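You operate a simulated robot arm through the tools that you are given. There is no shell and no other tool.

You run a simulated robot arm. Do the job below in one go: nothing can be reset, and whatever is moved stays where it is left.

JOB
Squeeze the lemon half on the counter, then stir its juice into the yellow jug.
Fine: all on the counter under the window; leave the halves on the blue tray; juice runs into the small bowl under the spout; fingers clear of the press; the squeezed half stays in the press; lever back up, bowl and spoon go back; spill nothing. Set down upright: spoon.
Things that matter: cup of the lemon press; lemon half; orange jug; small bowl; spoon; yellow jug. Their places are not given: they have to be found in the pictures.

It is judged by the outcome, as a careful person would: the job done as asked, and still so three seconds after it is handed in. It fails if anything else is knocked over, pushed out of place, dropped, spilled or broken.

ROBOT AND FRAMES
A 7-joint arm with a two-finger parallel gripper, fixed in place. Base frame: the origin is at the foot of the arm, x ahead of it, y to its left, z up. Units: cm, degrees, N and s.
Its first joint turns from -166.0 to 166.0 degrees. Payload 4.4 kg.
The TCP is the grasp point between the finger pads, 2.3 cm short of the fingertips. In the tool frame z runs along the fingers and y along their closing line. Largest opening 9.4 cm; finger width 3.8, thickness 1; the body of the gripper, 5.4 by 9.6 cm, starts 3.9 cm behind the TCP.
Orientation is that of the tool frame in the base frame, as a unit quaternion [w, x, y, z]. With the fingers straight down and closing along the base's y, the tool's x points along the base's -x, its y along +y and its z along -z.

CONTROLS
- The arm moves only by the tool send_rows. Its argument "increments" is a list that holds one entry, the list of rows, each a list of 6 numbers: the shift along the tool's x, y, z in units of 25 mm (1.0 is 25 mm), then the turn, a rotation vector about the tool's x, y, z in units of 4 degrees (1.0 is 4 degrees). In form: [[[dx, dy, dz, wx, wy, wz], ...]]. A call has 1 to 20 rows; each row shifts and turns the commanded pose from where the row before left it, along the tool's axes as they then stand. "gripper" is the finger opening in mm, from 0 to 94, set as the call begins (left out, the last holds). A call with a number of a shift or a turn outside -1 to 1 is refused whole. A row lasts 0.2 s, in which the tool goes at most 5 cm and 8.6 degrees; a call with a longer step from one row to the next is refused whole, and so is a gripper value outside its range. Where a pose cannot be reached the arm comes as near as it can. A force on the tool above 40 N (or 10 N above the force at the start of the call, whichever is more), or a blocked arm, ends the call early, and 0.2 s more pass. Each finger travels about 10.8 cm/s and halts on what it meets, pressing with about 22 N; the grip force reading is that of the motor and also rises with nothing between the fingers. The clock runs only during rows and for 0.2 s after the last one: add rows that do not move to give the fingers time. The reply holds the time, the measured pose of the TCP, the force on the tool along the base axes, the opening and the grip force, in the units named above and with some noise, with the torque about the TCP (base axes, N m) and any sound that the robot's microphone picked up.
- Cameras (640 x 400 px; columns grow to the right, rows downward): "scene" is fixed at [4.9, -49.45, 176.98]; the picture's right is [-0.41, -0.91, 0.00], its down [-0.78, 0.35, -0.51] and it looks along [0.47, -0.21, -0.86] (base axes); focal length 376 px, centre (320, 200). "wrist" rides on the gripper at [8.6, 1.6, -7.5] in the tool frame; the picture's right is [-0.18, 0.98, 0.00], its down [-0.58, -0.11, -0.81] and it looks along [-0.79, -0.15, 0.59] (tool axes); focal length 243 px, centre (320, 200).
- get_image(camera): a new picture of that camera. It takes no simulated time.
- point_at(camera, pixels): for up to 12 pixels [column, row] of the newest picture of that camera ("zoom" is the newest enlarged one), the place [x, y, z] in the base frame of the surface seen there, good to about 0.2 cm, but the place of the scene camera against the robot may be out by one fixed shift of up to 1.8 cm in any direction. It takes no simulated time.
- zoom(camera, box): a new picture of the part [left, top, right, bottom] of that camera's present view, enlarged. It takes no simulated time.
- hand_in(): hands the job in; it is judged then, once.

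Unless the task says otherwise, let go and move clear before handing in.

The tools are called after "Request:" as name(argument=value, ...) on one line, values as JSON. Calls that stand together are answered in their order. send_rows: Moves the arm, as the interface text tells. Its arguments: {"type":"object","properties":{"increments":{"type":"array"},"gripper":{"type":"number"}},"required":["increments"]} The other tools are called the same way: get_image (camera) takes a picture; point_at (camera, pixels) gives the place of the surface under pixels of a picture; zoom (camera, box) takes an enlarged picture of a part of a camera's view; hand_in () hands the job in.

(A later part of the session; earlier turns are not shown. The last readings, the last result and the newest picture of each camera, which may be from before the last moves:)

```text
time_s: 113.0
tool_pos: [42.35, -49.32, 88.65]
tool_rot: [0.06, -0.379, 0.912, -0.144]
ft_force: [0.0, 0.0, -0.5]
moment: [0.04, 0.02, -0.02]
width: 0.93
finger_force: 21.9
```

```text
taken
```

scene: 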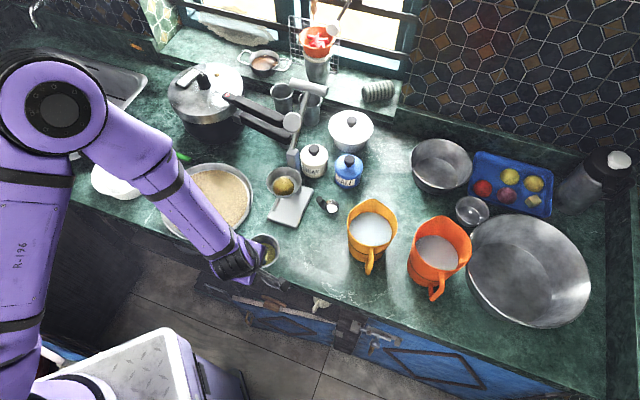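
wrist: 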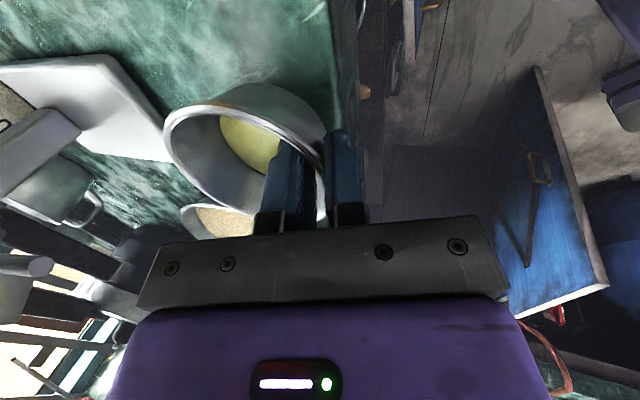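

The bowl is clear of the spout, level and held. Now I'll raise it smoothly to z≈107.

Request:
send_rows(increments=[[[0, -0.06, -0.18, 0, 0, 0], [0, -0.12, -0.37, 0, 0, 0], [0, -0.19, -0.58, 0, 0, 0], [0, -0.226, -0.696, 0, 0, 0], [0, -0.226, -0.696, 0, 0, 0], [0, -0.226, -0.696, 0, 0, 0], [0, -0.226, -0.696, 0, 0, 0], [0, -0.226, -0.696, 0, 0, 0], [0, -0.226, -0.696, 0, 0, 0], [0, -0.226, -0.696, 0, 0, 0], [0, -0.19, -0.58, 0, 0, 0], [0, -0.12, -0.37, 0, 0, 0], [0, -0.06, -0.18, 0, 0, 0], [0, 0, 0, 0, 0, 0]]], gripper=0)

Request:
send_rows(increments=[[[0, -0.15, -0.46, 0, 0, 0], [0, -0.15, -0.46, 0, 0, 0], [0, -0.06, -0.2, 0, 0, 0], [0, 0, 0, 0, -0.15, -0.46], [0, 0, 0, 0, -0.25, -0.77], [0, 0, 0, 0, -0.3, -0.925], [0, 0, 0, 0, -0.3, -0.925], [0, 0, 0, 0, -0.3, -0.925], [0, 0, 0, 0, -0.3, -0.925], [0, 0, 0, 0, -0.3, -0.925], [0, 0, 0, 0, -0.3, -0.925], [0, 0, 0, 0, -0.25, -0.77], [0, 0, 0, 0, -0.15, -0.46], [0, 0, 0, 0, 0, 0]]], gripper=0)

Request:
get_image(camera="wrist")

Request:
get_image(camera="scene")

```text
time_s: 116.0
tool_pos: [42.4, -49.37, 107.41]
tool_rot: [0.059, -0.378, 0.913, -0.144]
ft_force: [0.7, 0.6, -1.5]
moment: [0.02, 0.0, 0.01]
width: 0.9
finger_force: 22.3
```

```text
time_s: 119.0
tool_pos: [42.46, -49.43, 110.3]
tool_rot: [0.099, -0.627, 0.763, -0.12]
ft_force: [-0.5, 0.2, -0.4]
moment: [0.0, 0.04, -0.01]
width: 0.9
finger_force: 21.8
```

```text
taken
```

wrist: 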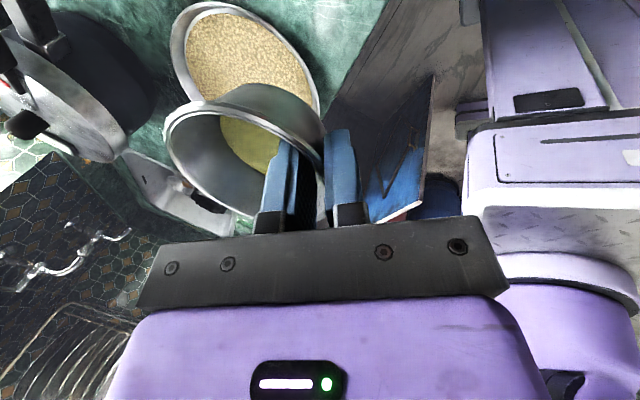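

```text
taken
```

scene: 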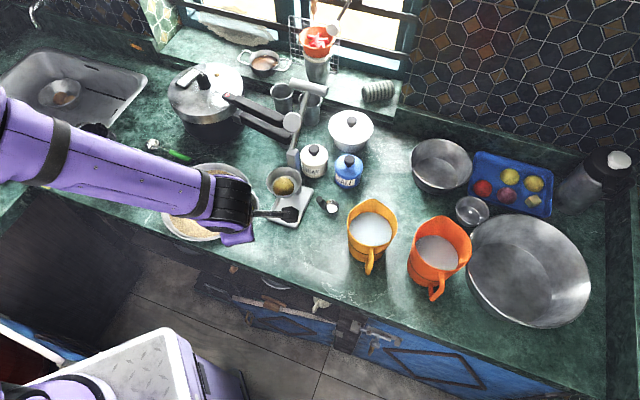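

The bowl is upright at z 110 with yaw ≈79°. I'll carry it smoothly sideways to above the yellow jug.

Request:
send_rows(increments=[[[0.2, 0.04, -0.013, 0, 0, 0], [0.4, 0.06, -0.02, 0, 0, 0], [0.6, 0.08, -0.026, 0, 0, 0], [0.75, 0.085, -0.028, 0, 0, 0], [0.8, 0.09, -0.029, 0, 0, 0], [0.8, 0.09, -0.029, 0, 0, 0], [0.8, 0.09, -0.029, 0, 0, 0], [0.8, 0.09, -0.029, 0, 0, 0], [0.8, 0.09, -0.029, 0, 0, 0], [0.8, 0.09, -0.029, 0, 0, 0], [0.8, 0.09, -0.029, 0, 0, 0], [0.8, 0.09, -0.029, 0, 0, 0], [0.8, 0.09, -0.029, 0, 0, 0], [0.75, 0.085, -0.028, 0, 0, 0], [0.7, 0.08, -0.026, 0, 0, 0], [0.6, 0.07, -0.022, 0, 0, 0], [0.45, 0.05, -0.016, 0, 0, 0], [0.25, 0.03, -0.01, 0, 0, 0], [0.13, 0, 0, 0, 0, 0], [0, 0, 0, 0, 0, 0]]], gripper=0)

Request:
get_image(camera="wrist")

Request:
get_image(camera="scene")

```text
time_s: 123.2
tool_pos: [33.09, -78.27, 110.17]
tool_rot: [0.099, -0.626, 0.764, -0.121]
ft_force: [0.3, 0.7, -0.6]
moment: [0.0, 0.03, -0.01]
width: 0.91
finger_force: 22.5
```

```text
taken
```

wrist: 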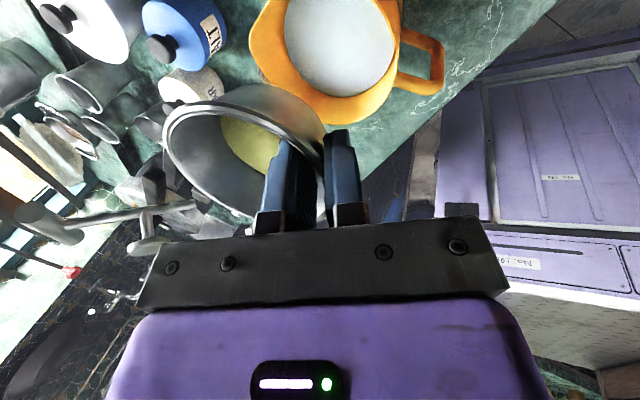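

```text
taken
```

scene: 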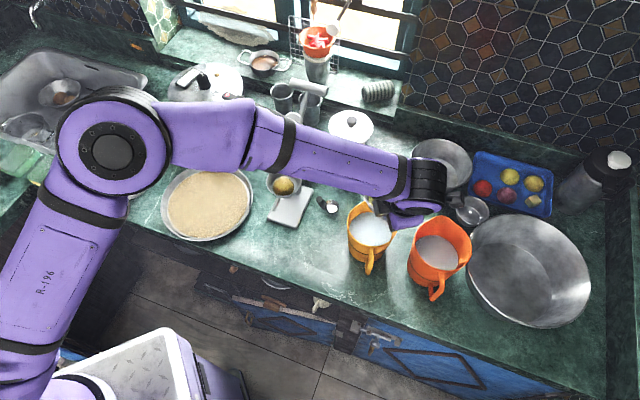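

The wrist now sees the jug (330,60) beyond the bowl. I'll verify its rim position with this camera.

Request:
zoom(camera="wrist", box=[230, 0, 460, 130])

Request:
point_at(camera="wrist", pixels=[[398, 10], [398, 50], [385, 90], [350, 122], [310, 112], [275, 80], [254, 40], [265, 10], [330, 40], [300, 60], [380, 60], [440, 85]])

```text
2.78 times, centred on (345, 65) of wrist
```

zoom: 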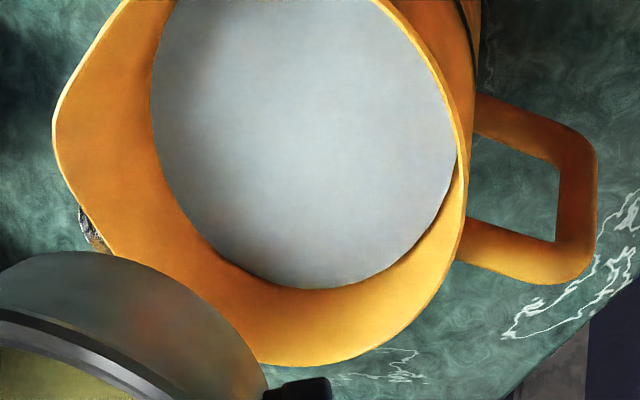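

```text
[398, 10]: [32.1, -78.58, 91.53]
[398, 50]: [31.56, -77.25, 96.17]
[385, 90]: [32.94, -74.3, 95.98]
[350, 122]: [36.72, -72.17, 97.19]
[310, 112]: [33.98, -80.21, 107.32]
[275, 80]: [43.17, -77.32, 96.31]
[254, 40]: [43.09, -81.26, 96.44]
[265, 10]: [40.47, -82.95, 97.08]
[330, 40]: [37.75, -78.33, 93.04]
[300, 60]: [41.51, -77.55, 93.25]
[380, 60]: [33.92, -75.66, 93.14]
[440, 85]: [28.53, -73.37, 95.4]
```

The jug centre is confirmed at (37.4,-77.7) with rim z≈96–97. I'll tilt the bowl only 24° at this height first, short of pouring, to be sure the arm follows.

Request:
send_rows(increments=[[[0, 0, 0, 0, 0.4, -0.13], [0, 0, 0, 0, 0.7, -0.227], [0, 0, 0, 0, 0.85, -0.276], [0, 0, 0, 0, 0.85, -0.276], [0, 0, 0, 0, 0.85, -0.276], [0, 0, 0, 0, 0.85, -0.276], [0, 0, 0, 0, 0.7, -0.227], [0, 0, 0, 0, 0.4, -0.13], [0, 0, 0, 0, 0, 0]]], gripper=0)

Request:
get_image(camera="wrist")

Request:
get_image(camera="scene")

```text
time_s: 125.2
tool_pos: [33.07, -78.24, 110.26]
tool_rot: [-0.06, -0.637, 0.728, -0.246]
ft_force: [-0.7, -0.3, -1.5]
moment: [-0.03, 0.04, -0.01]
width: 0.87
finger_force: 22.2
```

```text
taken
```

wrist: 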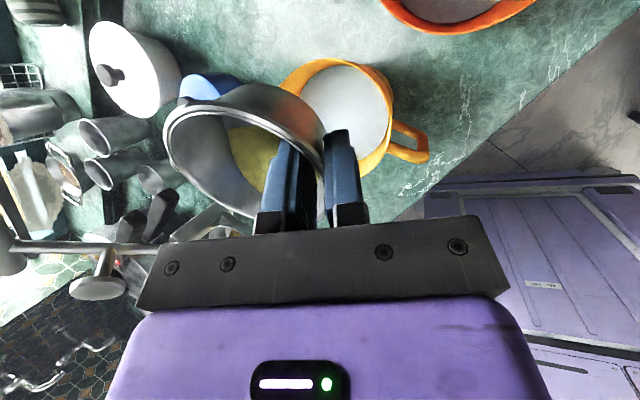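

```text
taken
```

scene: 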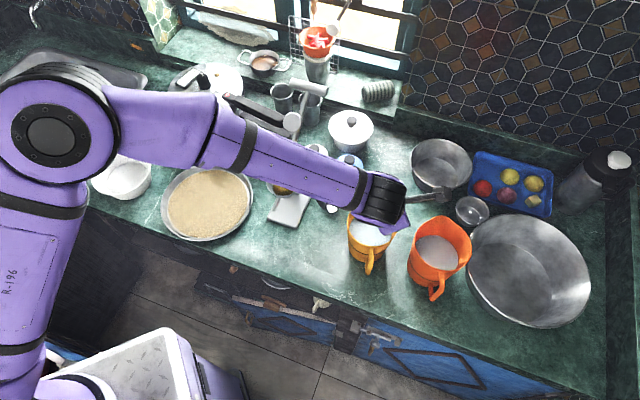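

The arm follows well with the bowl secure. I'll lower it to just above the jug rim.

Request:
send_rows(increments=[[[-0.093, 0.066, 0.203, 0, 0, 0], [-0.199, 0.14, 0.432, 0, 0, 0], [-0.292, 0.2065, 0.636, 0, 0, 0], [-0.292, 0.2065, 0.636, 0, 0, 0], [-0.199, 0.14, 0.432, 0, 0, 0], [-0.093, 0.066, 0.203, 0, 0, 0], [0, 0, 0, 0, 0, 0]]], gripper=0)

Request:
get_image(camera="wrist")

Request:
zoom(camera="scene", box=[300, 150, 460, 290])

```text
time_s: 126.8
tool_pos: [32.93, -78.25, 102.77]
tool_rot: [-0.059, -0.638, 0.728, -0.245]
ft_force: [-0.2, -0.5, -0.3]
moment: [0.0, 0.05, 0.02]
width: 0.9
finger_force: 22.4
```

```text
taken
```

wrist: 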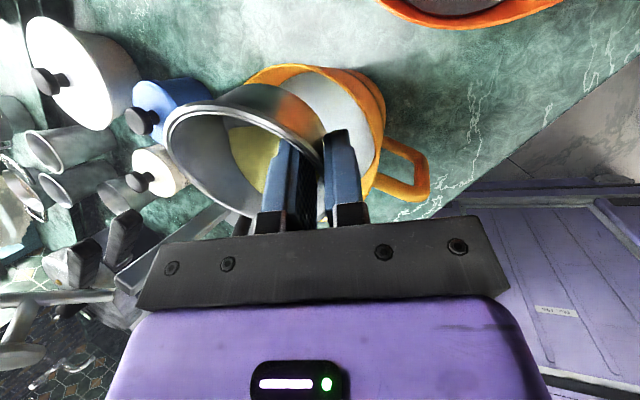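

```text
2.86 times, centred on (380, 220) of scene
```

zoom: 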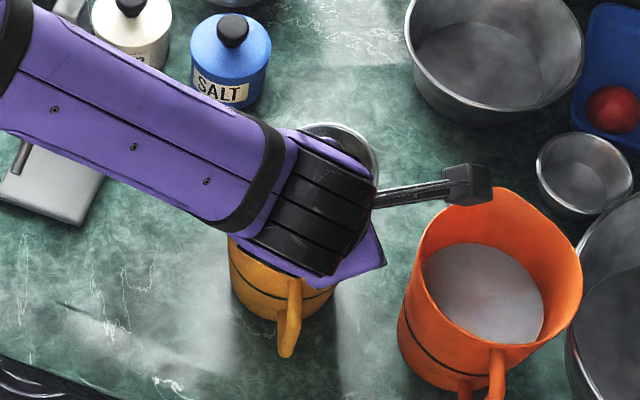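

The lip is over the jug opening and everything is clear. I'll start the slow pour, to about 70°.

Request:
send_rows(increments=[[[0, 0, 0, 0, 0.3, -0.097], [0, 0, 0, 0, 0.5, -0.162], [0, 0, 0, 0, 0.57, -0.185], [0, 0, 0, 0, 0.57, -0.185], [0, 0, 0, 0, 0.57, -0.185], [0, 0, 0, 0, 0.57, -0.185], [0, 0, 0, 0, 0.57, -0.185], [0, 0, 0, 0, 0.57, -0.185], [0, 0, 0, 0, 0.57, -0.185], [0, 0, 0, 0, 0.57, -0.185], [0, 0, 0, 0, 0, 0]]], gripper=0)

Request:
get_image(camera="wrist")

Request:
zoom(camera="scene", box=[300, 150, 460, 290])

```text
time_s: 129.2
tool_pos: [32.98, -78.21, 102.99]
tool_rot: [-0.209, -0.623, 0.664, -0.356]
ft_force: [-0.4, -0.9, 0.0]
moment: [0.0, 0.02, 0.02]
width: 0.86
finger_force: 22.4
```

```text
taken
```

wrist: 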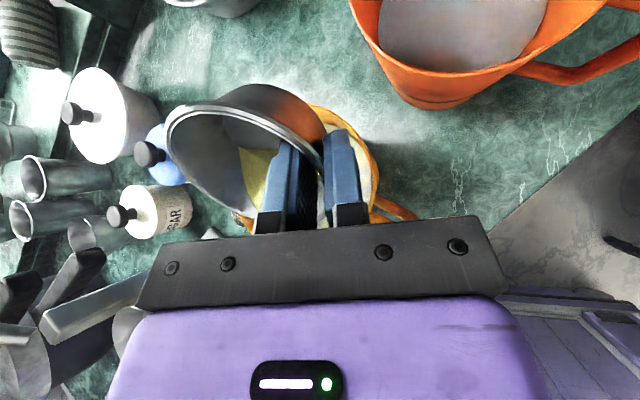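

```text
2.86 times, centred on (380, 220) of scene
```

zoom: 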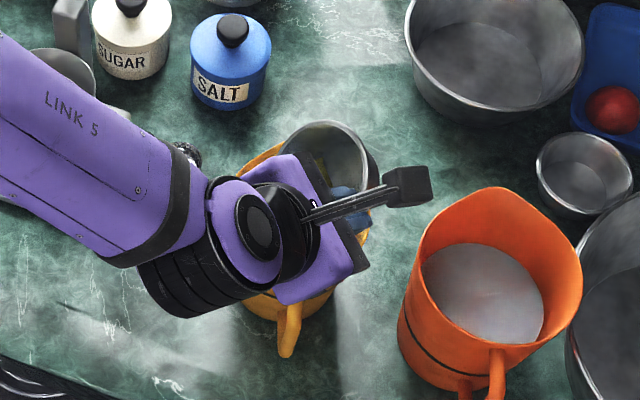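

The tilt is now about 46°. Before going on, I'll check link 5's height over the spoon handle (zoom 185,150).

Request:
get_image(camera="scene")

Request:
point_at(camera="scene", pixels=[[340, 205], [330, 200], [345, 225], [360, 210], [350, 240], [320, 190], [335, 225], [370, 230], [333, 190], [334, 206]])

Request:
zoom(camera="scene", box=[290, 160, 418, 260])

```text
taken
```

scene: 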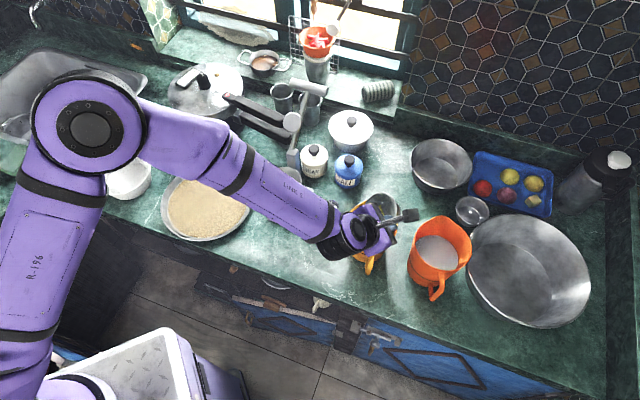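

```text
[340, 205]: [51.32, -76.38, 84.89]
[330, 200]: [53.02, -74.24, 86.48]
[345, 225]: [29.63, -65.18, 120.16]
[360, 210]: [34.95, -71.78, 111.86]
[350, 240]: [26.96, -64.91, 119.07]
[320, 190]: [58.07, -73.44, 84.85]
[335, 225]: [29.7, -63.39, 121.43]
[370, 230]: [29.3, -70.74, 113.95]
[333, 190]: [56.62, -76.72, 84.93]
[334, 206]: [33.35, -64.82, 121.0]
```

```text
4.00 times, centred on (354, 210) of scene
```

zoom: 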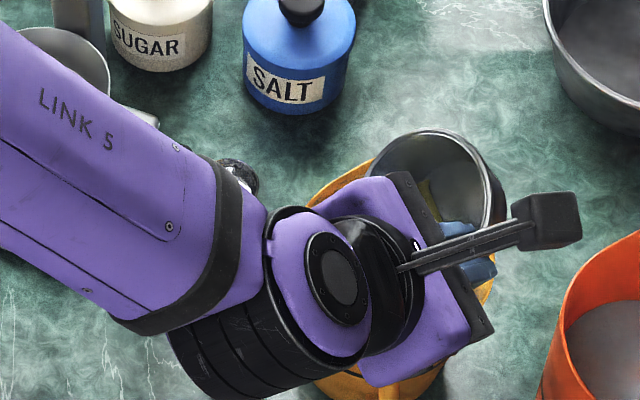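

Link 5/6 is at x≈25–34, more than 10 cm from the spoon, so it's clear. I'll continue the pour.

Request:
send_rows(increments=[[[0, 0, 0, 0, 0.4, -0.13], [0, 0, 0, 0, 0.57, -0.185], [0, 0, 0, 0, 0.57, -0.185], [0, 0, 0, 0, 0.57, -0.185], [0, 0, 0, 0, 0.57, -0.185], [0, 0, 0, 0, 0.57, -0.185], [0, 0, 0, 0, 0.57, -0.185], [0, 0, 0, 0, 0.57, -0.185], [0, 0, 0, 0, 0.57, -0.185], [0, 0, 0, 0, 0.57, -0.185], [0, 0, 0, 0, 0, 0], [0, 0, 0, 0, 0, 0]]], gripper=0)

Request:
get_image(camera="wrist")

Request:
zoom(camera="scene", box=[290, 160, 450, 260])

```text
time_s: 131.8
tool_pos: [33.03, -78.21, 102.93]
tool_rot: [0.354, 0.584, -0.572, 0.455]
ft_force: [0.4, -0.2, -0.4]
moment: [0.01, 0.02, -0.02]
width: 0.83
finger_force: 22.0
```

```text
taken
```

wrist: 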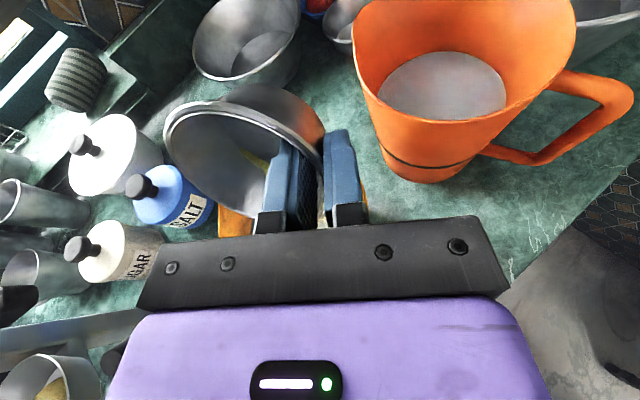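

```text
4.00 times, centred on (370, 210) of scene
```

zoom: 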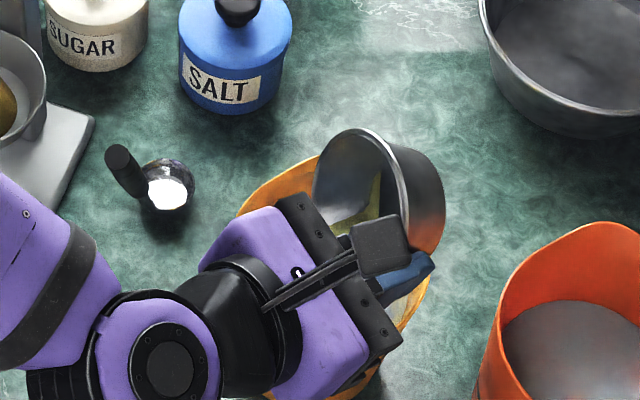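

At about 70° the juice is running toward the lip inside the jug. I'll continue to about 105° to drain it.

Request:
send_rows(increments=[[[0, 0, 0, 0, 0.45, -0.146], [0, 0, 0, 0, 0.57, -0.185], [0, 0, 0, 0, 0.57, -0.185], [0, 0, 0, 0, 0.57, -0.185], [0, 0, 0, 0, 0.57, -0.185], [0, 0, 0, 0, 0.57, -0.185], [0, 0, 0, 0, 0.57, -0.185], [0, 0, 0, 0, 0.57, -0.185], [0, 0, 0, 0, 0, 0], [0, 0, 0, 0, 0, 0]]], gripper=0)

Request:
get_image(camera="wrist")

Request:
zoom(camera="scene", box=[290, 160, 450, 260])

```text
time_s: 133.9
tool_pos: [33.04, -78.22, 102.92]
tool_rot: [0.459, 0.535, -0.48, 0.522]
ft_force: [1.2, 0.0, -0.8]
moment: [0.0, 0.03, 0.0]
width: 0.82
finger_force: 22.5
```

```text
taken
```

wrist: 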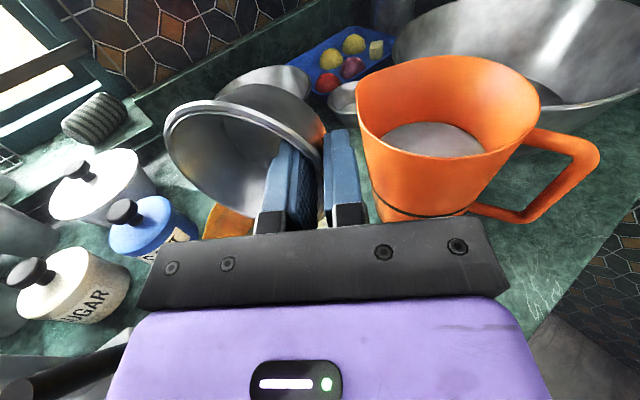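

```text
4.00 times, centred on (370, 210) of scene
```

zoom: 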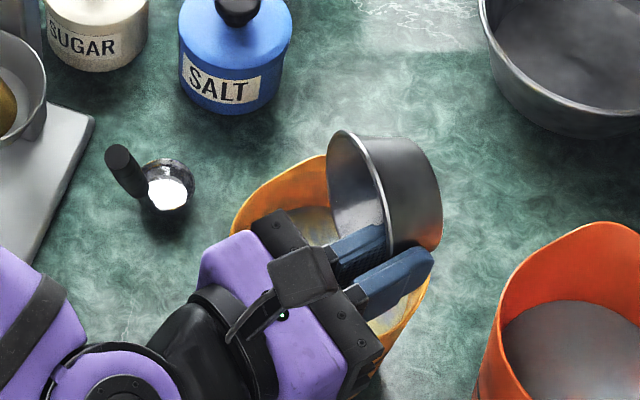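

At about 88° the bowl looks empty and the jug has turned yellowish. I'll tip a little past 100° and hold so the last drops drain.

Request:
send_rows(increments=[[[0, 0, 0, 0, 0.5, -0.162], [0, 0, 0, 0, 0.57, -0.185], [0, 0, 0, 0, 0.57, -0.185], [0, 0, 0, 0, 0.57, -0.185], [0, 0, 0, 0, 0.57, -0.185], [0, 0, 0, 0, 0.57, -0.185], [0, 0, 0, 0, 0, 0], [0, 0, 0, 0, 0, 0], [0, 0, 0, 0, 0, 0], [0, 0, 0, 0, 0, 0], [0, 0, 0, 0, 0, 0], [0, 0, 0, 0, 0, 0], [0, 0, 0, 0, 0, 0], [0, 0, 0, 0, 0, 0]]], gripper=0)

Request:
get_image(camera="wrist")

Request:
zoom(camera="wrist", box=[150, 70, 350, 240])

```text
time_s: 136.9
tool_pos: [32.94, -78.25, 102.82]
tool_rot: [0.531, 0.488, -0.403, 0.563]
ft_force: [-1.0, 0.6, 4.3]
moment: [0.24, 0.0, 0.04]
width: 0.81
finger_force: 22.1
```

```text
taken
```

wrist: 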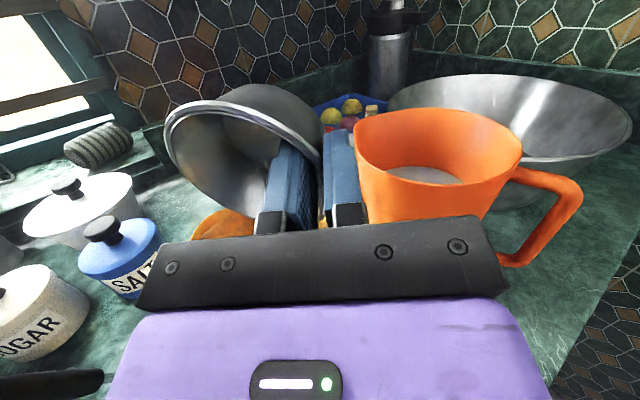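

```text
2.35 times, centred on (250, 155) of wrist
```

zoom: 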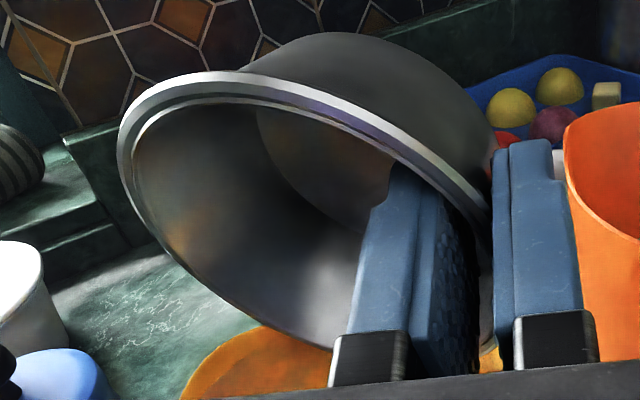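

The bowl is fully empty. There's a slight 4 N touch under the hand, probably on the jug rim, so I'll tilt back right away, lifting slightly.

Request:
send_rows(increments=[[[0, 0, 0, 0, -0.6, 0.195], [0, 0, 0, 0, -0.9, 0.292], [0, 0, 0, 0, -0.9, 0.292], [0, 0, 0, 0, -0.9, 0.292], [0, 0, 0, 0, -0.9, 0.292], [0, 0, 0, 0, -0.9, 0.292], [0, 0, 0, 0, 0, 0]]], gripper=0)

Request:
get_image(camera="wrist")

Request:
get_image(camera="scene")

```text
time_s: 138.6
tool_pos: [32.97, -78.2, 102.99]
tool_rot: [0.418, 0.556, -0.518, 0.498]
ft_force: [-0.4, -0.9, -0.9]
moment: [0.04, 0.02, 0.04]
width: 0.8
finger_force: 22.4
```

```text
taken
```

wrist: 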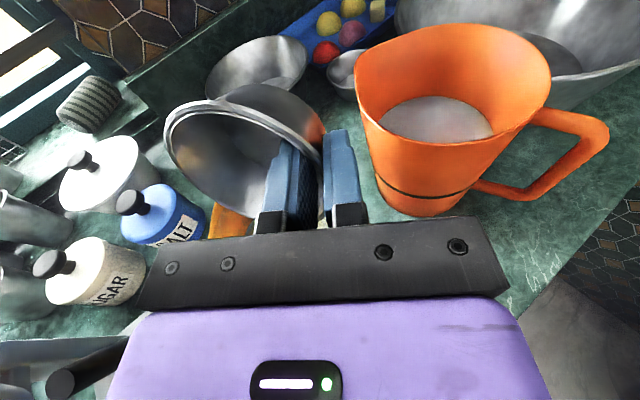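

```text
taken
```

scene: 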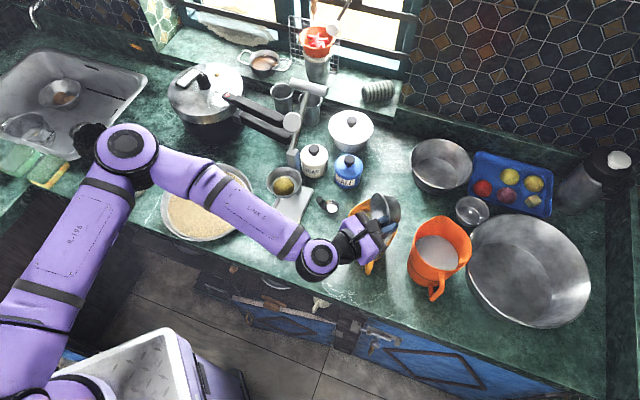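

The contact is gone. I'll rotate the bowl back upright.

Request:
send_rows(increments=[[[0, 0, 0, 0, -0.9, 0.292], [0, 0, 0, 0, -0.95, 0.309], [0, 0, 0, 0, -0.95, 0.309], [0, 0, 0, 0, -0.95, 0.309], [0, 0, 0, 0, -0.95, 0.309], [0, 0, 0, 0, -0.95, 0.309], [0, 0, 0, 0, -0.95, 0.309], [0, 0, 0, 0, -0.95, 0.309], [0, 0, 0, 0, -0.95, 0.309], [0, 0, 0, 0, -0.95, 0.309], [0, 0, 0, 0, -0.95, 0.309], [0, 0, 0, 0, -0.95, 0.309], [0, 0, 0, 0, -0.95, 0.309], [0, 0, 0, 0, -0.95, 0.309], [0, 0, 0, 0, -0.95, 0.309], [0, 0, 0, 0, -0.95, 0.309], [0, 0, 0, 0, -0.95, 0.309], [0, 0, 0, 0, -0.95, 0.309], [0, 0, 0, 0, -0.95, 0.309], [0, 0, 0, 0, -0.95, 0.309]]], gripper=0)

Request:
get_image(camera="wrist")

```text
time_s: 142.8
tool_pos: [33.03, -78.15, 103.04]
tool_rot: [0.094, -0.626, 0.764, -0.125]
ft_force: [-0.3, 0.0, 0.2]
moment: [0.0, 0.0, 0.0]
width: 0.8
finger_force: 22.3
```

```text
taken
```

wrist: 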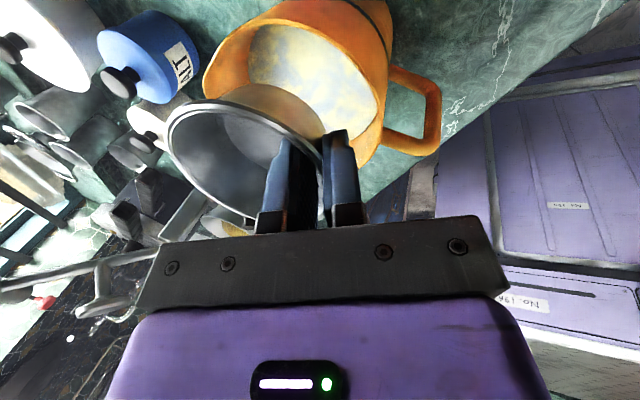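

The bowl is upright and empty, and the jug shows yellow swirls of juice. I'll raise it and carry it back along the same path.

Request:
send_rows(increments=[[[0, 0, 0, 0, -0.16, 0.05], [0, -0.2225, -0.685, 0, 0, 0], [0, -0.2225, -0.685, 0, 0, 0], [0, -0.2225, -0.685, 0, 0, 0], [0, -0.2225, -0.685, 0, 0, 0], [-0.8, -0.0927, 0.03, 0, 0, 0], [-0.8, -0.0927, 0.03, 0, 0, 0], [-0.8, -0.0927, 0.03, 0, 0, 0], [-0.8, -0.0927, 0.03, 0, 0, 0], [-0.8, -0.0927, 0.03, 0, 0, 0], [-0.8, -0.0927, 0.03, 0, 0, 0], [-0.8, -0.0927, 0.03, 0, 0, 0], [-0.8, -0.0927, 0.03, 0, 0, 0], [-0.8, -0.0927, 0.03, 0, 0, 0], [-0.8, -0.0927, 0.03, 0, 0, 0], [-0.8, -0.0927, 0.03, 0, 0, 0], [-0.8, -0.0927, 0.03, 0, 0, 0], [-0.8, -0.0927, 0.03, 0, 0, 0], [-0.8, -0.0927, 0.03, 0, 0, 0], [-0.8, -0.0927, 0.03, 0, 0, 0]]], gripper=0)

Request:
send_rows(increments=[[[0, 0, 0, 0, 0.3, 0.925], [0, 0, 0, 0, 0.3, 0.925], [0, 0, 0, 0, 0.3, 0.925], [0, 0, 0, 0, 0.3, 0.925], [0, 0, 0, 0, 0.3, 0.925], [0, 0, 0, 0, 0.3, 0.925], [0, 0, 0, 0, 0.3, 0.925], [0, 0, 0, 0, 0.3, 0.925], [0, 0, 0, 0, 0.2, 0.61], [0, 0, 0, 0, 0, 0]]], gripper=0)

Request:
get_image(camera="wrist")

Request:
get_image(camera="scene")

```text
time_s: 146.9
tool_pos: [42.65, -49.42, 109.85]
tool_rot: [0.098, -0.625, 0.764, -0.122]
ft_force: [-0.1, -1.4, -1.0]
moment: [0.02, -0.01, 0.01]
width: 0.76
finger_force: 22.1
```

```text
time_s: 149.2
tool_pos: [42.53, -49.51, 109.95]
tool_rot: [0.059, -0.377, 0.913, -0.145]
ft_force: [-0.4, 0.4, 0.0]
moment: [-0.03, 0.04, -0.02]
width: 0.75
finger_force: 22.0
```

```text
taken
```

wrist: 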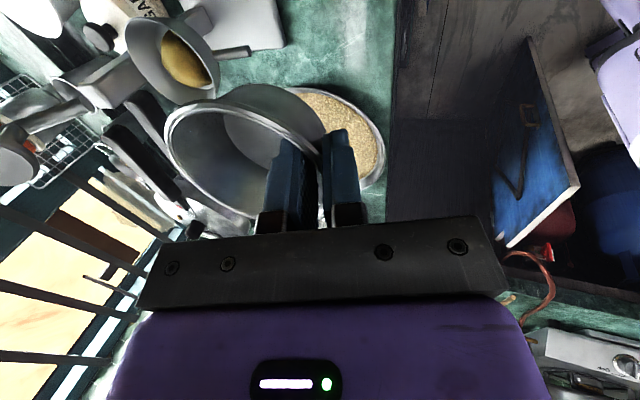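

```text
taken
```

scene: 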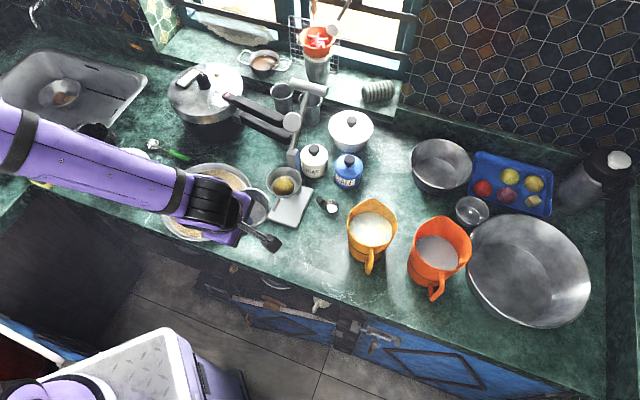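

I'm back above the start area. The grip width is slowly creeping (0.94→0.75), so I'll check the bowl's level and position in the hand before lowering.

Request:
point_at(camera="wrist", pixels=[[166, 140], [172, 115], [195, 101], [235, 108], [280, 130], [175, 175], [205, 205], [245, 216], [313, 165], [265, 90]])

Request:
zoom(camera="wrist", box=[150, 70, 390, 240])

```text
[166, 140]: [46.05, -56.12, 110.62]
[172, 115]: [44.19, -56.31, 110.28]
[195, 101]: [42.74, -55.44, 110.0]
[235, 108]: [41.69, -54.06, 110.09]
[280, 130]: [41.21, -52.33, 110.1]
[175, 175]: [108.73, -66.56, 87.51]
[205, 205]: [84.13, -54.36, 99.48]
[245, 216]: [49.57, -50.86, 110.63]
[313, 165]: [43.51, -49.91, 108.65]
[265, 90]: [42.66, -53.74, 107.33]
```

```text
2.35 times, centred on (270, 155) of wrist
```

zoom: 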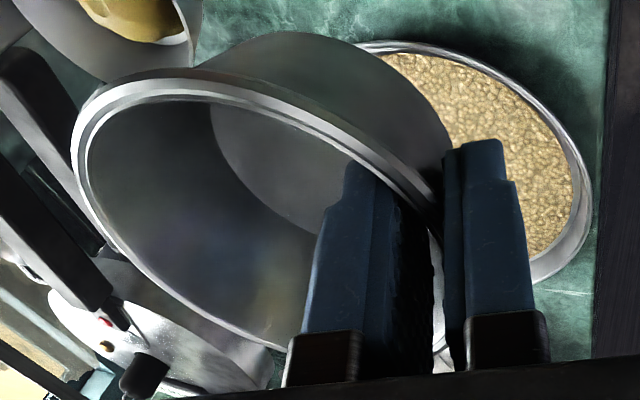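

The bowl is tilted only about 4° in the hand, which is fine. I'll lower it in front of its spot (the spout overhangs it, so I slide it in low).

Request:
send_rows(increments=[[[0.007, 0.12, 0.4, 0, 0, 0], [0.007, 0.247, 0.816, 0, 0, 0], [0.007, 0.247, 0.816, 0, 0, 0], [0.007, 0.247, 0.816, 0, 0, 0], [0.007, 0.247, 0.816, 0, 0, 0], [0.007, 0.247, 0.816, 0, 0, 0], [0.007, 0.247, 0.816, 0, 0, 0], [0.007, 0.247, 0.816, 0, 0, 0], [0.007, 0.247, 0.816, 0, 0, 0], [0.007, 0.247, 0.816, 0, 0, 0], [0, 0.127, 0.416, 0, 0, 0], [0, 0, 0, 0, 0, 0]]], gripper=0)

Request:
get_image(camera="wrist")

```text
time_s: 151.8
tool_pos: [42.78, -49.97, 88.71]
tool_rot: [0.058, -0.378, 0.912, -0.146]
ft_force: [-0.1, 0.8, 0.1]
moment: [0.04, 0.03, 0.01]
width: 0.75
finger_force: 22.0
```

```text
taken
```

wrist: 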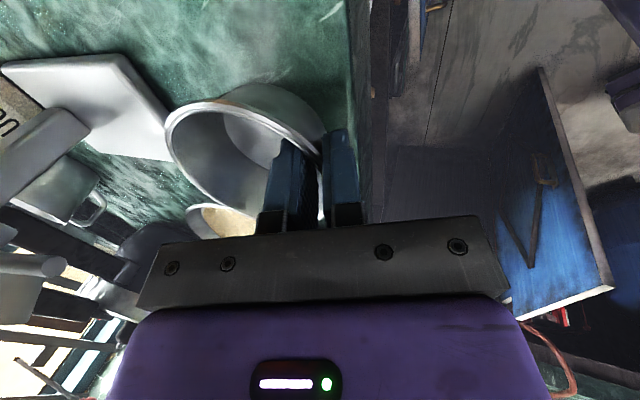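

Now I'll slide it back 3.9 cm to its original spot and set it down.

Request:
send_rows(increments=[[[0, -0.298, 0.097, 0, 0, 0], [0, -0.298, 0.097, 0, 0, 0], [0, -0.298, 0.097, 0, 0, 0], [0, -0.298, 0.097, 0, 0, 0], [0, -0.298, 0.097, 0, 0, 0], [0, 0, 0, 0, 0, 0], [0, 0.05, 0.152, 0, 0, 0], [0, 0.05, 0.152, 0, 0, 0], [0, 0, 0, 0, 0, 0]]], gripper=0)

Request:
get_image(camera="wrist")

```text
time_s: 153.8
tool_pos: [45.39, -52.7, 87.76]
tool_rot: [0.059, -0.377, 0.913, -0.146]
ft_force: [0.4, -0.3, 0.5]
moment: [0.03, 0.02, 0.0]
width: 0.74
finger_force: 21.8
```

```text
taken
```

wrist: 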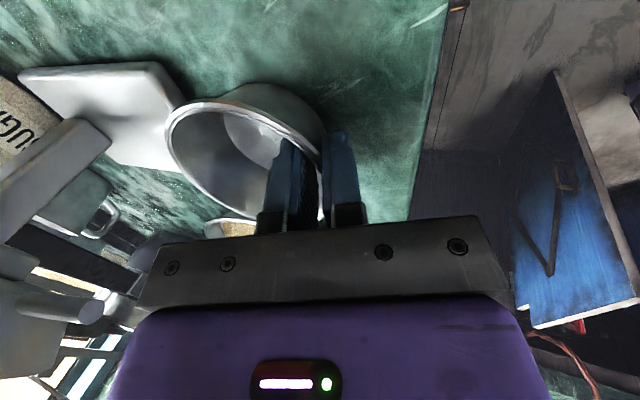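

It's almost down. I'll lower the last few millimetres until it touches, then open and retreat along the fingers.

Request:
send_rows(increments=[[[0, 0.02, 0.06, 0, 0, 0], [0, 0, 0, 0, 0, 0]]], gripper=0)

Request:
send_rows(increments=[[[0, 0, 0, 0, 0, 0], [0, 0, 0, 0, 0, 0], [0, 0, -0.3, 0, 0, 0], [0, 0, -0.4, 0, 0, 0], [0, 0, -0.5, 0, 0, 0], [0, 0, -0.6, 0, 0, 0], [0, 0, -0.8, 0, 0, 0], [0, 0, -0.8, 0, 0, 0], [0, 0, 0, 0, 0, 0]]], gripper=19)

Request:
get_image(camera="wrist")

Request:
point_at(camera="wrist", pixels=[[216, 60], [230, 30], [265, 20], [305, 45], [328, 90], [290, 136], [250, 122], [280, 60], [190, 165]])

```text
time_s: 154.3
tool_pos: [45.43, -52.75, 87.65]
tool_rot: [0.058, -0.377, 0.913, -0.147]
ft_force: [-0.1, 0.0, 1.0]
moment: [-0.04, 0.01, -0.02]
width: 0.75
finger_force: 22.6
```

```text
time_s: 156.3
tool_pos: [43.55, -50.79, 95.78]
tool_rot: [0.059, -0.378, 0.912, -0.146]
ft_force: [-0.4, 0.1, -0.2]
moment: [-0.04, -0.01, -0.02]
width: 1.89
finger_force: 0.1
```

```text
taken
```

wrist: 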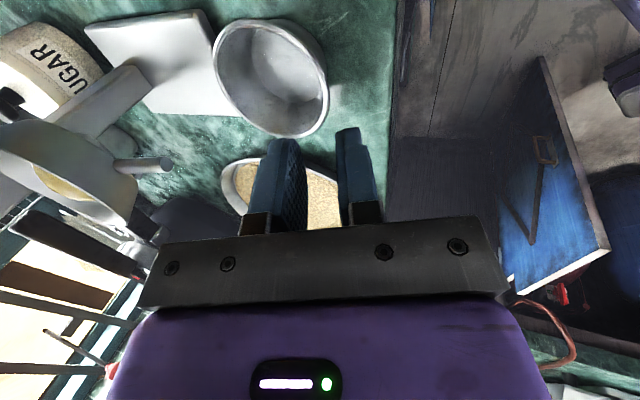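

```text
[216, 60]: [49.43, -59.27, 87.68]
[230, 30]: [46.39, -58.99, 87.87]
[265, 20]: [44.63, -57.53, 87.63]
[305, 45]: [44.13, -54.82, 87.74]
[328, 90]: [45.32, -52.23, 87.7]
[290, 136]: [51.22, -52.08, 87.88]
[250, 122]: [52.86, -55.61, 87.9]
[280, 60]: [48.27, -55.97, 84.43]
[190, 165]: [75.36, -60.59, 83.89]
```

The bowl is back flat at (48.45,-55.3), empty and essentially in its original place. Next is the spoon: I'll rise and hover over its handle to measure it with the wrist camera.

Request:
send_rows(increments=[[[0, -0.3, -0.92, 0, 0, 0], [0, -0.3, -0.92, 0, 0, 0], [0, -0.3, -0.92, 0, 0, 0], [0, -0.3, -0.92, 0, 0, 0], [0, -0.3, -0.92, 0, 0, 0], [0.566, -0.63, 0.205, 0, 0, 0], [0.566, -0.63, 0.205, 0, 0, 0], [0.566, -0.63, 0.205, 0, 0, 0], [0.566, -0.63, 0.205, 0, 0, 0], [0.566, -0.63, 0.205, 0, 0, 0], [0.566, -0.63, 0.205, 0, 0, 0], [0.566, -0.63, 0.205, 0, 0, 0], [0, 0, 0, 0, 0, 0]]], gripper=40)

Request:
get_image(camera="wrist")

Request:
get_image(camera="scene")

```text
time_s: 159.2
tool_pos: [44.77, -65.92, 107.92]
tool_rot: [0.059, -0.377, 0.913, -0.147]
ft_force: [-1.1, 0.1, -0.1]
moment: [-0.02, -0.01, -0.03]
width: 4.01
finger_force: 0.0
```

```text
taken
```

wrist: 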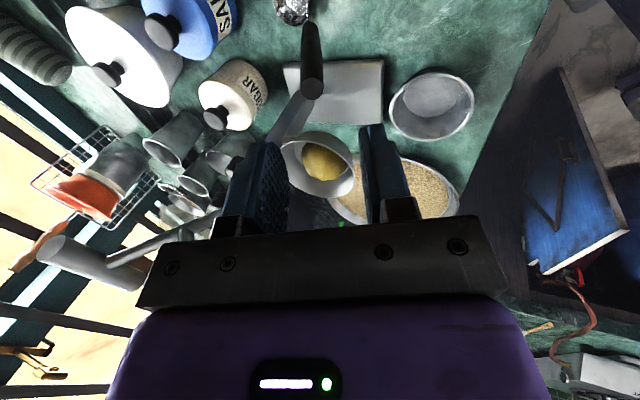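

```text
taken
```

scene: 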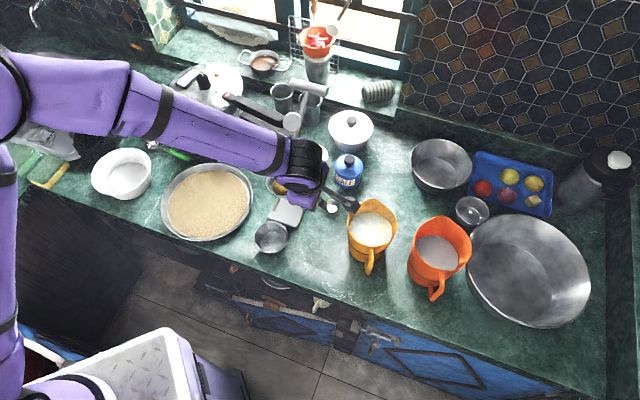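

The spoon handle is visible at wrist (312,25–95), in line with the gap between my fingers. I'll measure it.

Request:
zoom(camera="wrist", box=[232, 0, 392, 100])

Request:
point_at(camera="zoom", pixels=[[320, 355], [290, 355], [350, 355], [320, 370], [315, 250], [290, 250], [345, 250], [312, 150], [312, 100], [240, 40], [200, 10], [310, 60]])

```text
4.00 times, centred on (312, 50) of wrist
```

zoom: 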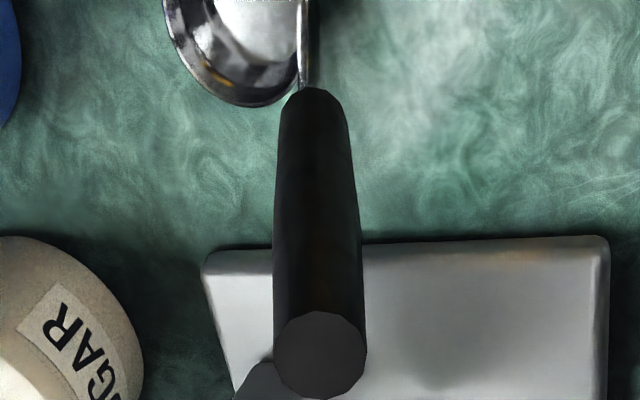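

```text
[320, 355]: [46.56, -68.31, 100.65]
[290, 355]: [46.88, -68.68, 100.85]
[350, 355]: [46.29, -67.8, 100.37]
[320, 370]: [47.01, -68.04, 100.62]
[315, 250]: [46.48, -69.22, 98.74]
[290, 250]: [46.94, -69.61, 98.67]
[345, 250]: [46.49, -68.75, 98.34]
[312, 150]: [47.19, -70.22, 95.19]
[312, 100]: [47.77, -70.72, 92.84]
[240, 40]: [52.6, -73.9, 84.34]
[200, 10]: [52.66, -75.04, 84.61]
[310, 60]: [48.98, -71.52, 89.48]
```

The handle axis runs from (46.7,-68.2,100.6) down to (48.2,-70.3,92.6), leaning about 18° toward me, almost the same as my tool's lean. I'll turn 9° to match and advance around the handle.

Request:
send_rows(increments=[[[0, 0, 0, 0, 0.242, 0.745], [0, 0, 0, 0, 0.242, 0.745], [0, 0, 0, 0, 0.242, 0.745], [-0.05, -0.114, 0, 0, 0, 0], [-0.048, -0.113, 0, 0, 0, 0], [0, 0, 0.5, 0, 0, 0], [0, 0, 0.6, 0, 0, 0], [0, 0, 0.6, 0, 0, 0], [0, 0, 0.4, 0, 0, 0], [0, 0, 0, 0, 0, 0]]], gripper=40)

Request:
get_image(camera="wrist")

```text
time_s: 161.3
tool_pos: [46.23, -67.56, 103.24]
tool_rot: [0.048, -0.301, 0.941, -0.15]
ft_force: [0.2, -0.3, -0.3]
moment: [0.03, -0.02, 0.03]
width: 3.99
finger_force: 0.1
```

```text
taken
```

wrist: 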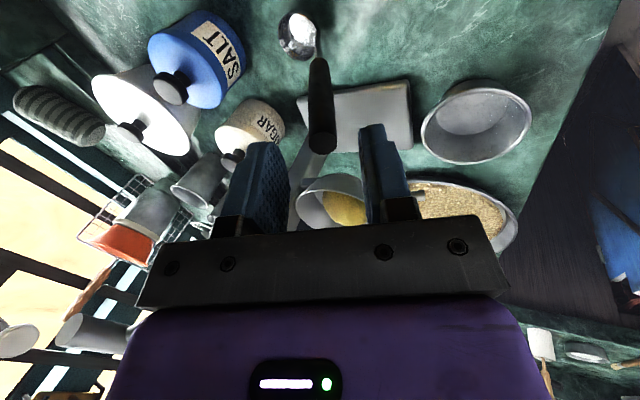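

The handle is centred between the fingers. I'll advance the last 4.5 cm and close.

Request:
send_rows(increments=[[[0, 0, 0.5, 0, 0, 0], [0, 0, 0.5, 0, 0, 0], [0, 0, 0.45, 0, 0, 0], [0, 0, 0.35, 0, 0, 0], [0, 0, 0, 0, 0, 0]]], gripper=40)

Request:
get_image(camera="wrist")

Request:
point_at(camera="wrist", pixels=[[320, 165], [320, 130], [318, 110], [300, 70], [315, 90]])

```text
time_s: 162.6
tool_pos: [47.0, -68.9, 98.93]
tool_rot: [0.047, -0.301, 0.94, -0.152]
ft_force: [0.6, -1.3, 0.0]
moment: [-0.01, 0.0, 0.01]
width: 4.01
finger_force: 0.0
```

```text
taken
```

wrist: 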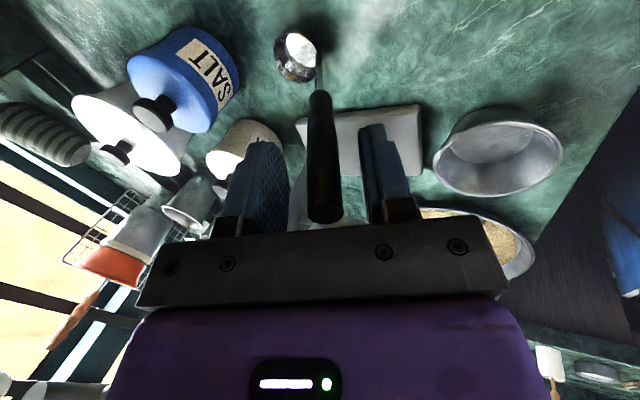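

```text
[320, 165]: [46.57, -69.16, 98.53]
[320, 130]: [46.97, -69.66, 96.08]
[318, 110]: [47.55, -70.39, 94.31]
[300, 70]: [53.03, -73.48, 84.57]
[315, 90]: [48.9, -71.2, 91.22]
```

The handle sits between the pads. I'll close on it.

Request:
send_rows(increments=[[[0, 0, 0, 0, 0, 0], [0, 0, 0, 0, 0, 0], [0, 0, 0, 0, 0, 0], [0, 0, 0, 0, 0, 0]]], gripper=5)

Request:
get_image(camera="wrist")

Request:
point_at(camera="wrist", pixels=[[320, 165], [320, 130], [300, 70], [275, 65], [300, 32], [285, 45], [310, 75]])

```text
time_s: 163.6
tool_pos: [47.1, -68.9, 98.94]
tool_rot: [0.047, -0.302, 0.94, -0.151]
ft_force: [-0.2, -1.2, 5.2]
moment: [-0.44, -0.33, 0.0]
width: 1.61
finger_force: 21.9
```

```text
taken
```

wrist: 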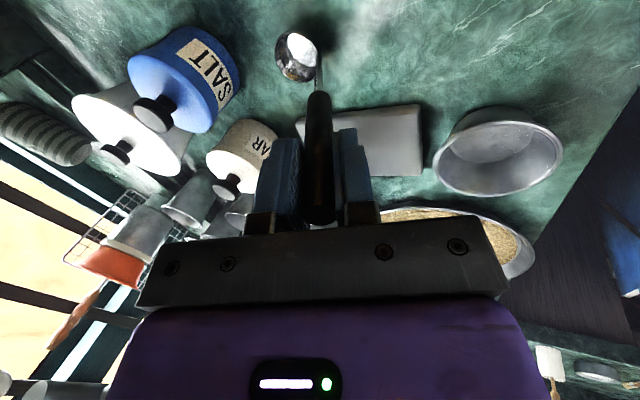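

```text
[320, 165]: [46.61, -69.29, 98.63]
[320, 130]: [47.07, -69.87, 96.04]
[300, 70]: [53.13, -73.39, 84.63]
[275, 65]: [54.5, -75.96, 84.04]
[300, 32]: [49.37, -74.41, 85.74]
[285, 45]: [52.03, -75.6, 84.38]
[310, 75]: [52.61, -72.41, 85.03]
```

The spoon is held (1.61 cm). I'll lift it straight up and bring the handle vertical.

Request:
send_rows(increments=[[[0, -0.1, -0.3, 0, 0, 0], [0, -0.254, -0.782, 0, 0, 0], [0, -0.254, -0.782, 0, 0, 0], [0, -0.254, -0.782, 0, 0, 0], [0, -0.254, -0.782, 0, 0, 0], [0, -0.254, -0.782, 0, 0, 0], [0, -0.254, -0.782, 0, 0, 0], [0, -0.254, -0.782, 0, 0, 0], [0, -0.254, -0.782, 0, 0, 0], [0, -0.17, -0.5, 0, 0, 0], [0, 0, 0, -0.9, 0, 0], [0, 0, 0, -0.9, 0, 0], [0, 0, 0, -0.9, 0, 0], [0, 0, 0, -0.9, 0, 0], [0, 0, 0, -0.9, 0, 0], [0, 0, 0, 0, 0, 0]]], gripper=5)

Request:
get_image(camera="wrist")

Request:
get_image(camera="scene")

```text
time_s: 166.9
tool_pos: [46.99, -68.64, 117.53]
tool_rot: [-0.002, -0.306, 0.952, -0.002]
ft_force: [-0.1, -0.4, -1.1]
moment: [-0.02, 0.01, 0.0]
width: 1.61
finger_force: 21.9
```

```text
taken
```

wrist: 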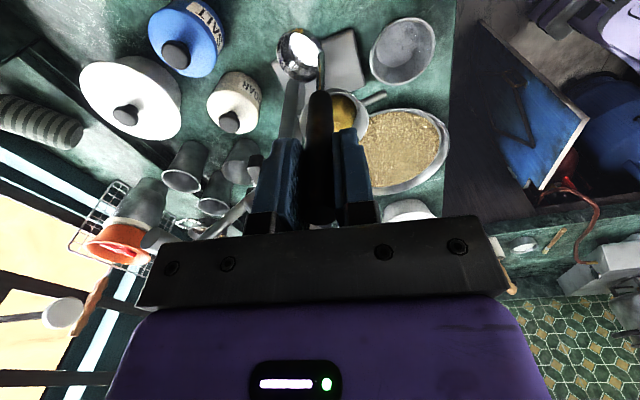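

```text
taken
```

scene: 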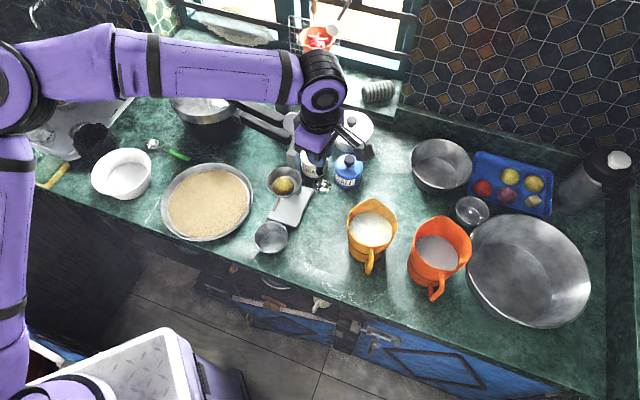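

The spoon is hanging vertically. I'll measure its bowl relative to the hand and re-check the jug's position before lowering.

Request:
point_at(camera="wrist", pixels=[[300, 55], [285, 55], [312, 65], [300, 75], [300, 40], [322, 80]])

Request:
zoom(camera="scene", box=[330, 190, 426, 280])

Request:
point_at(camera="zoom", pixels=[[186, 150], [190, 185], [230, 235], [404, 160], [370, 90], [290, 41], [225, 80], [300, 170], [290, 300]])

```text
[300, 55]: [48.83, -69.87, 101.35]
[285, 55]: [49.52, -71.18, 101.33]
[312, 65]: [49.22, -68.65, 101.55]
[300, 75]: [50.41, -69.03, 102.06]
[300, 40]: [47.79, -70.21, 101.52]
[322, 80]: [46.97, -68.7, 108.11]
```

```text
4.44 times, centred on (378, 235) of scene
```

zoom: 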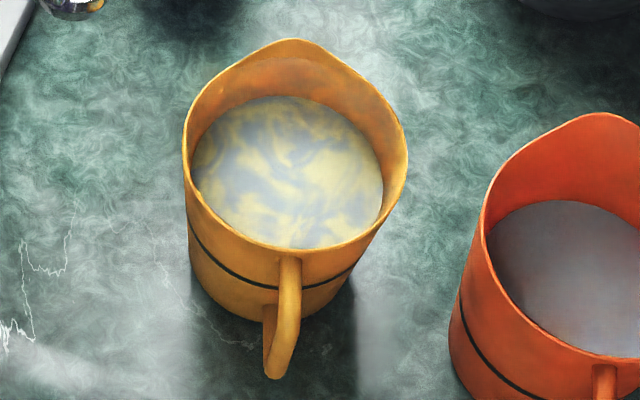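

```text
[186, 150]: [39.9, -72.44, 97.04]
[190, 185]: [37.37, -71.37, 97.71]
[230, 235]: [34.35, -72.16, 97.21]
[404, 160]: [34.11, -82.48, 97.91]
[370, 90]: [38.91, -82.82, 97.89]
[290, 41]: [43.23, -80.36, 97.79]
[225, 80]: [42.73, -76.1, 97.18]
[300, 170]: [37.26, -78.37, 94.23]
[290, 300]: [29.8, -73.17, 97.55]
```

The jug hasn't moved and shows unmixed yellow swirls. The spoon bowl hangs 2.1/-1.3 cm off and 16.4 cm below the TCP. I'll move so the spoon bowl is over the jug's centre.

Request:
send_rows(increments=[[[0.5, 0.02, 0, 0, 0, 0], [0.7, 0.024, 0, 0, 0, 0], [0.7, 0.024, 0, 0, 0, 0], [0.7, 0.024, 0, 0, 0, 0], [0.7, 0.024, 0, 0, 0, 0], [0.7, 0.024, 0, 0, 0, 0], [0.7, 0.024, 0, 0, 0, 0], [0.6, 0.02, 0, 0, 0, 0], [0.3, 0.01, 0, 0, 0, 0], [0, 0, 0, 0, 0, 0]]], gripper=5)

Request:
get_image(camera="wrist")

Request:
zoom(camera="scene", box=[300, 150, 460, 280])

```text
time_s: 169.2
tool_pos: [35.29, -76.6, 117.41]
tool_rot: [-0.001, -0.305, 0.952, -0.001]
ft_force: [-0.2, 0.7, -0.9]
moment: [0.0, 0.0, 0.0]
width: 1.57
finger_force: 21.8
```

```text
taken
```

wrist: 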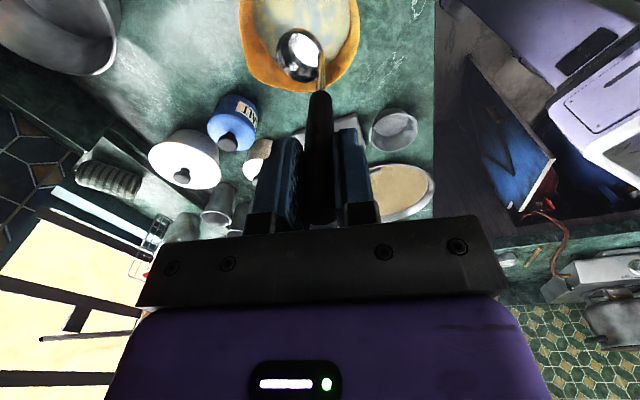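

```text
3.08 times, centred on (380, 215) of scene
```

zoom: 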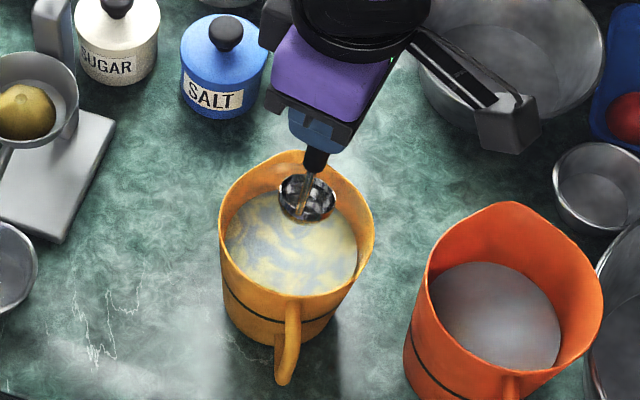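

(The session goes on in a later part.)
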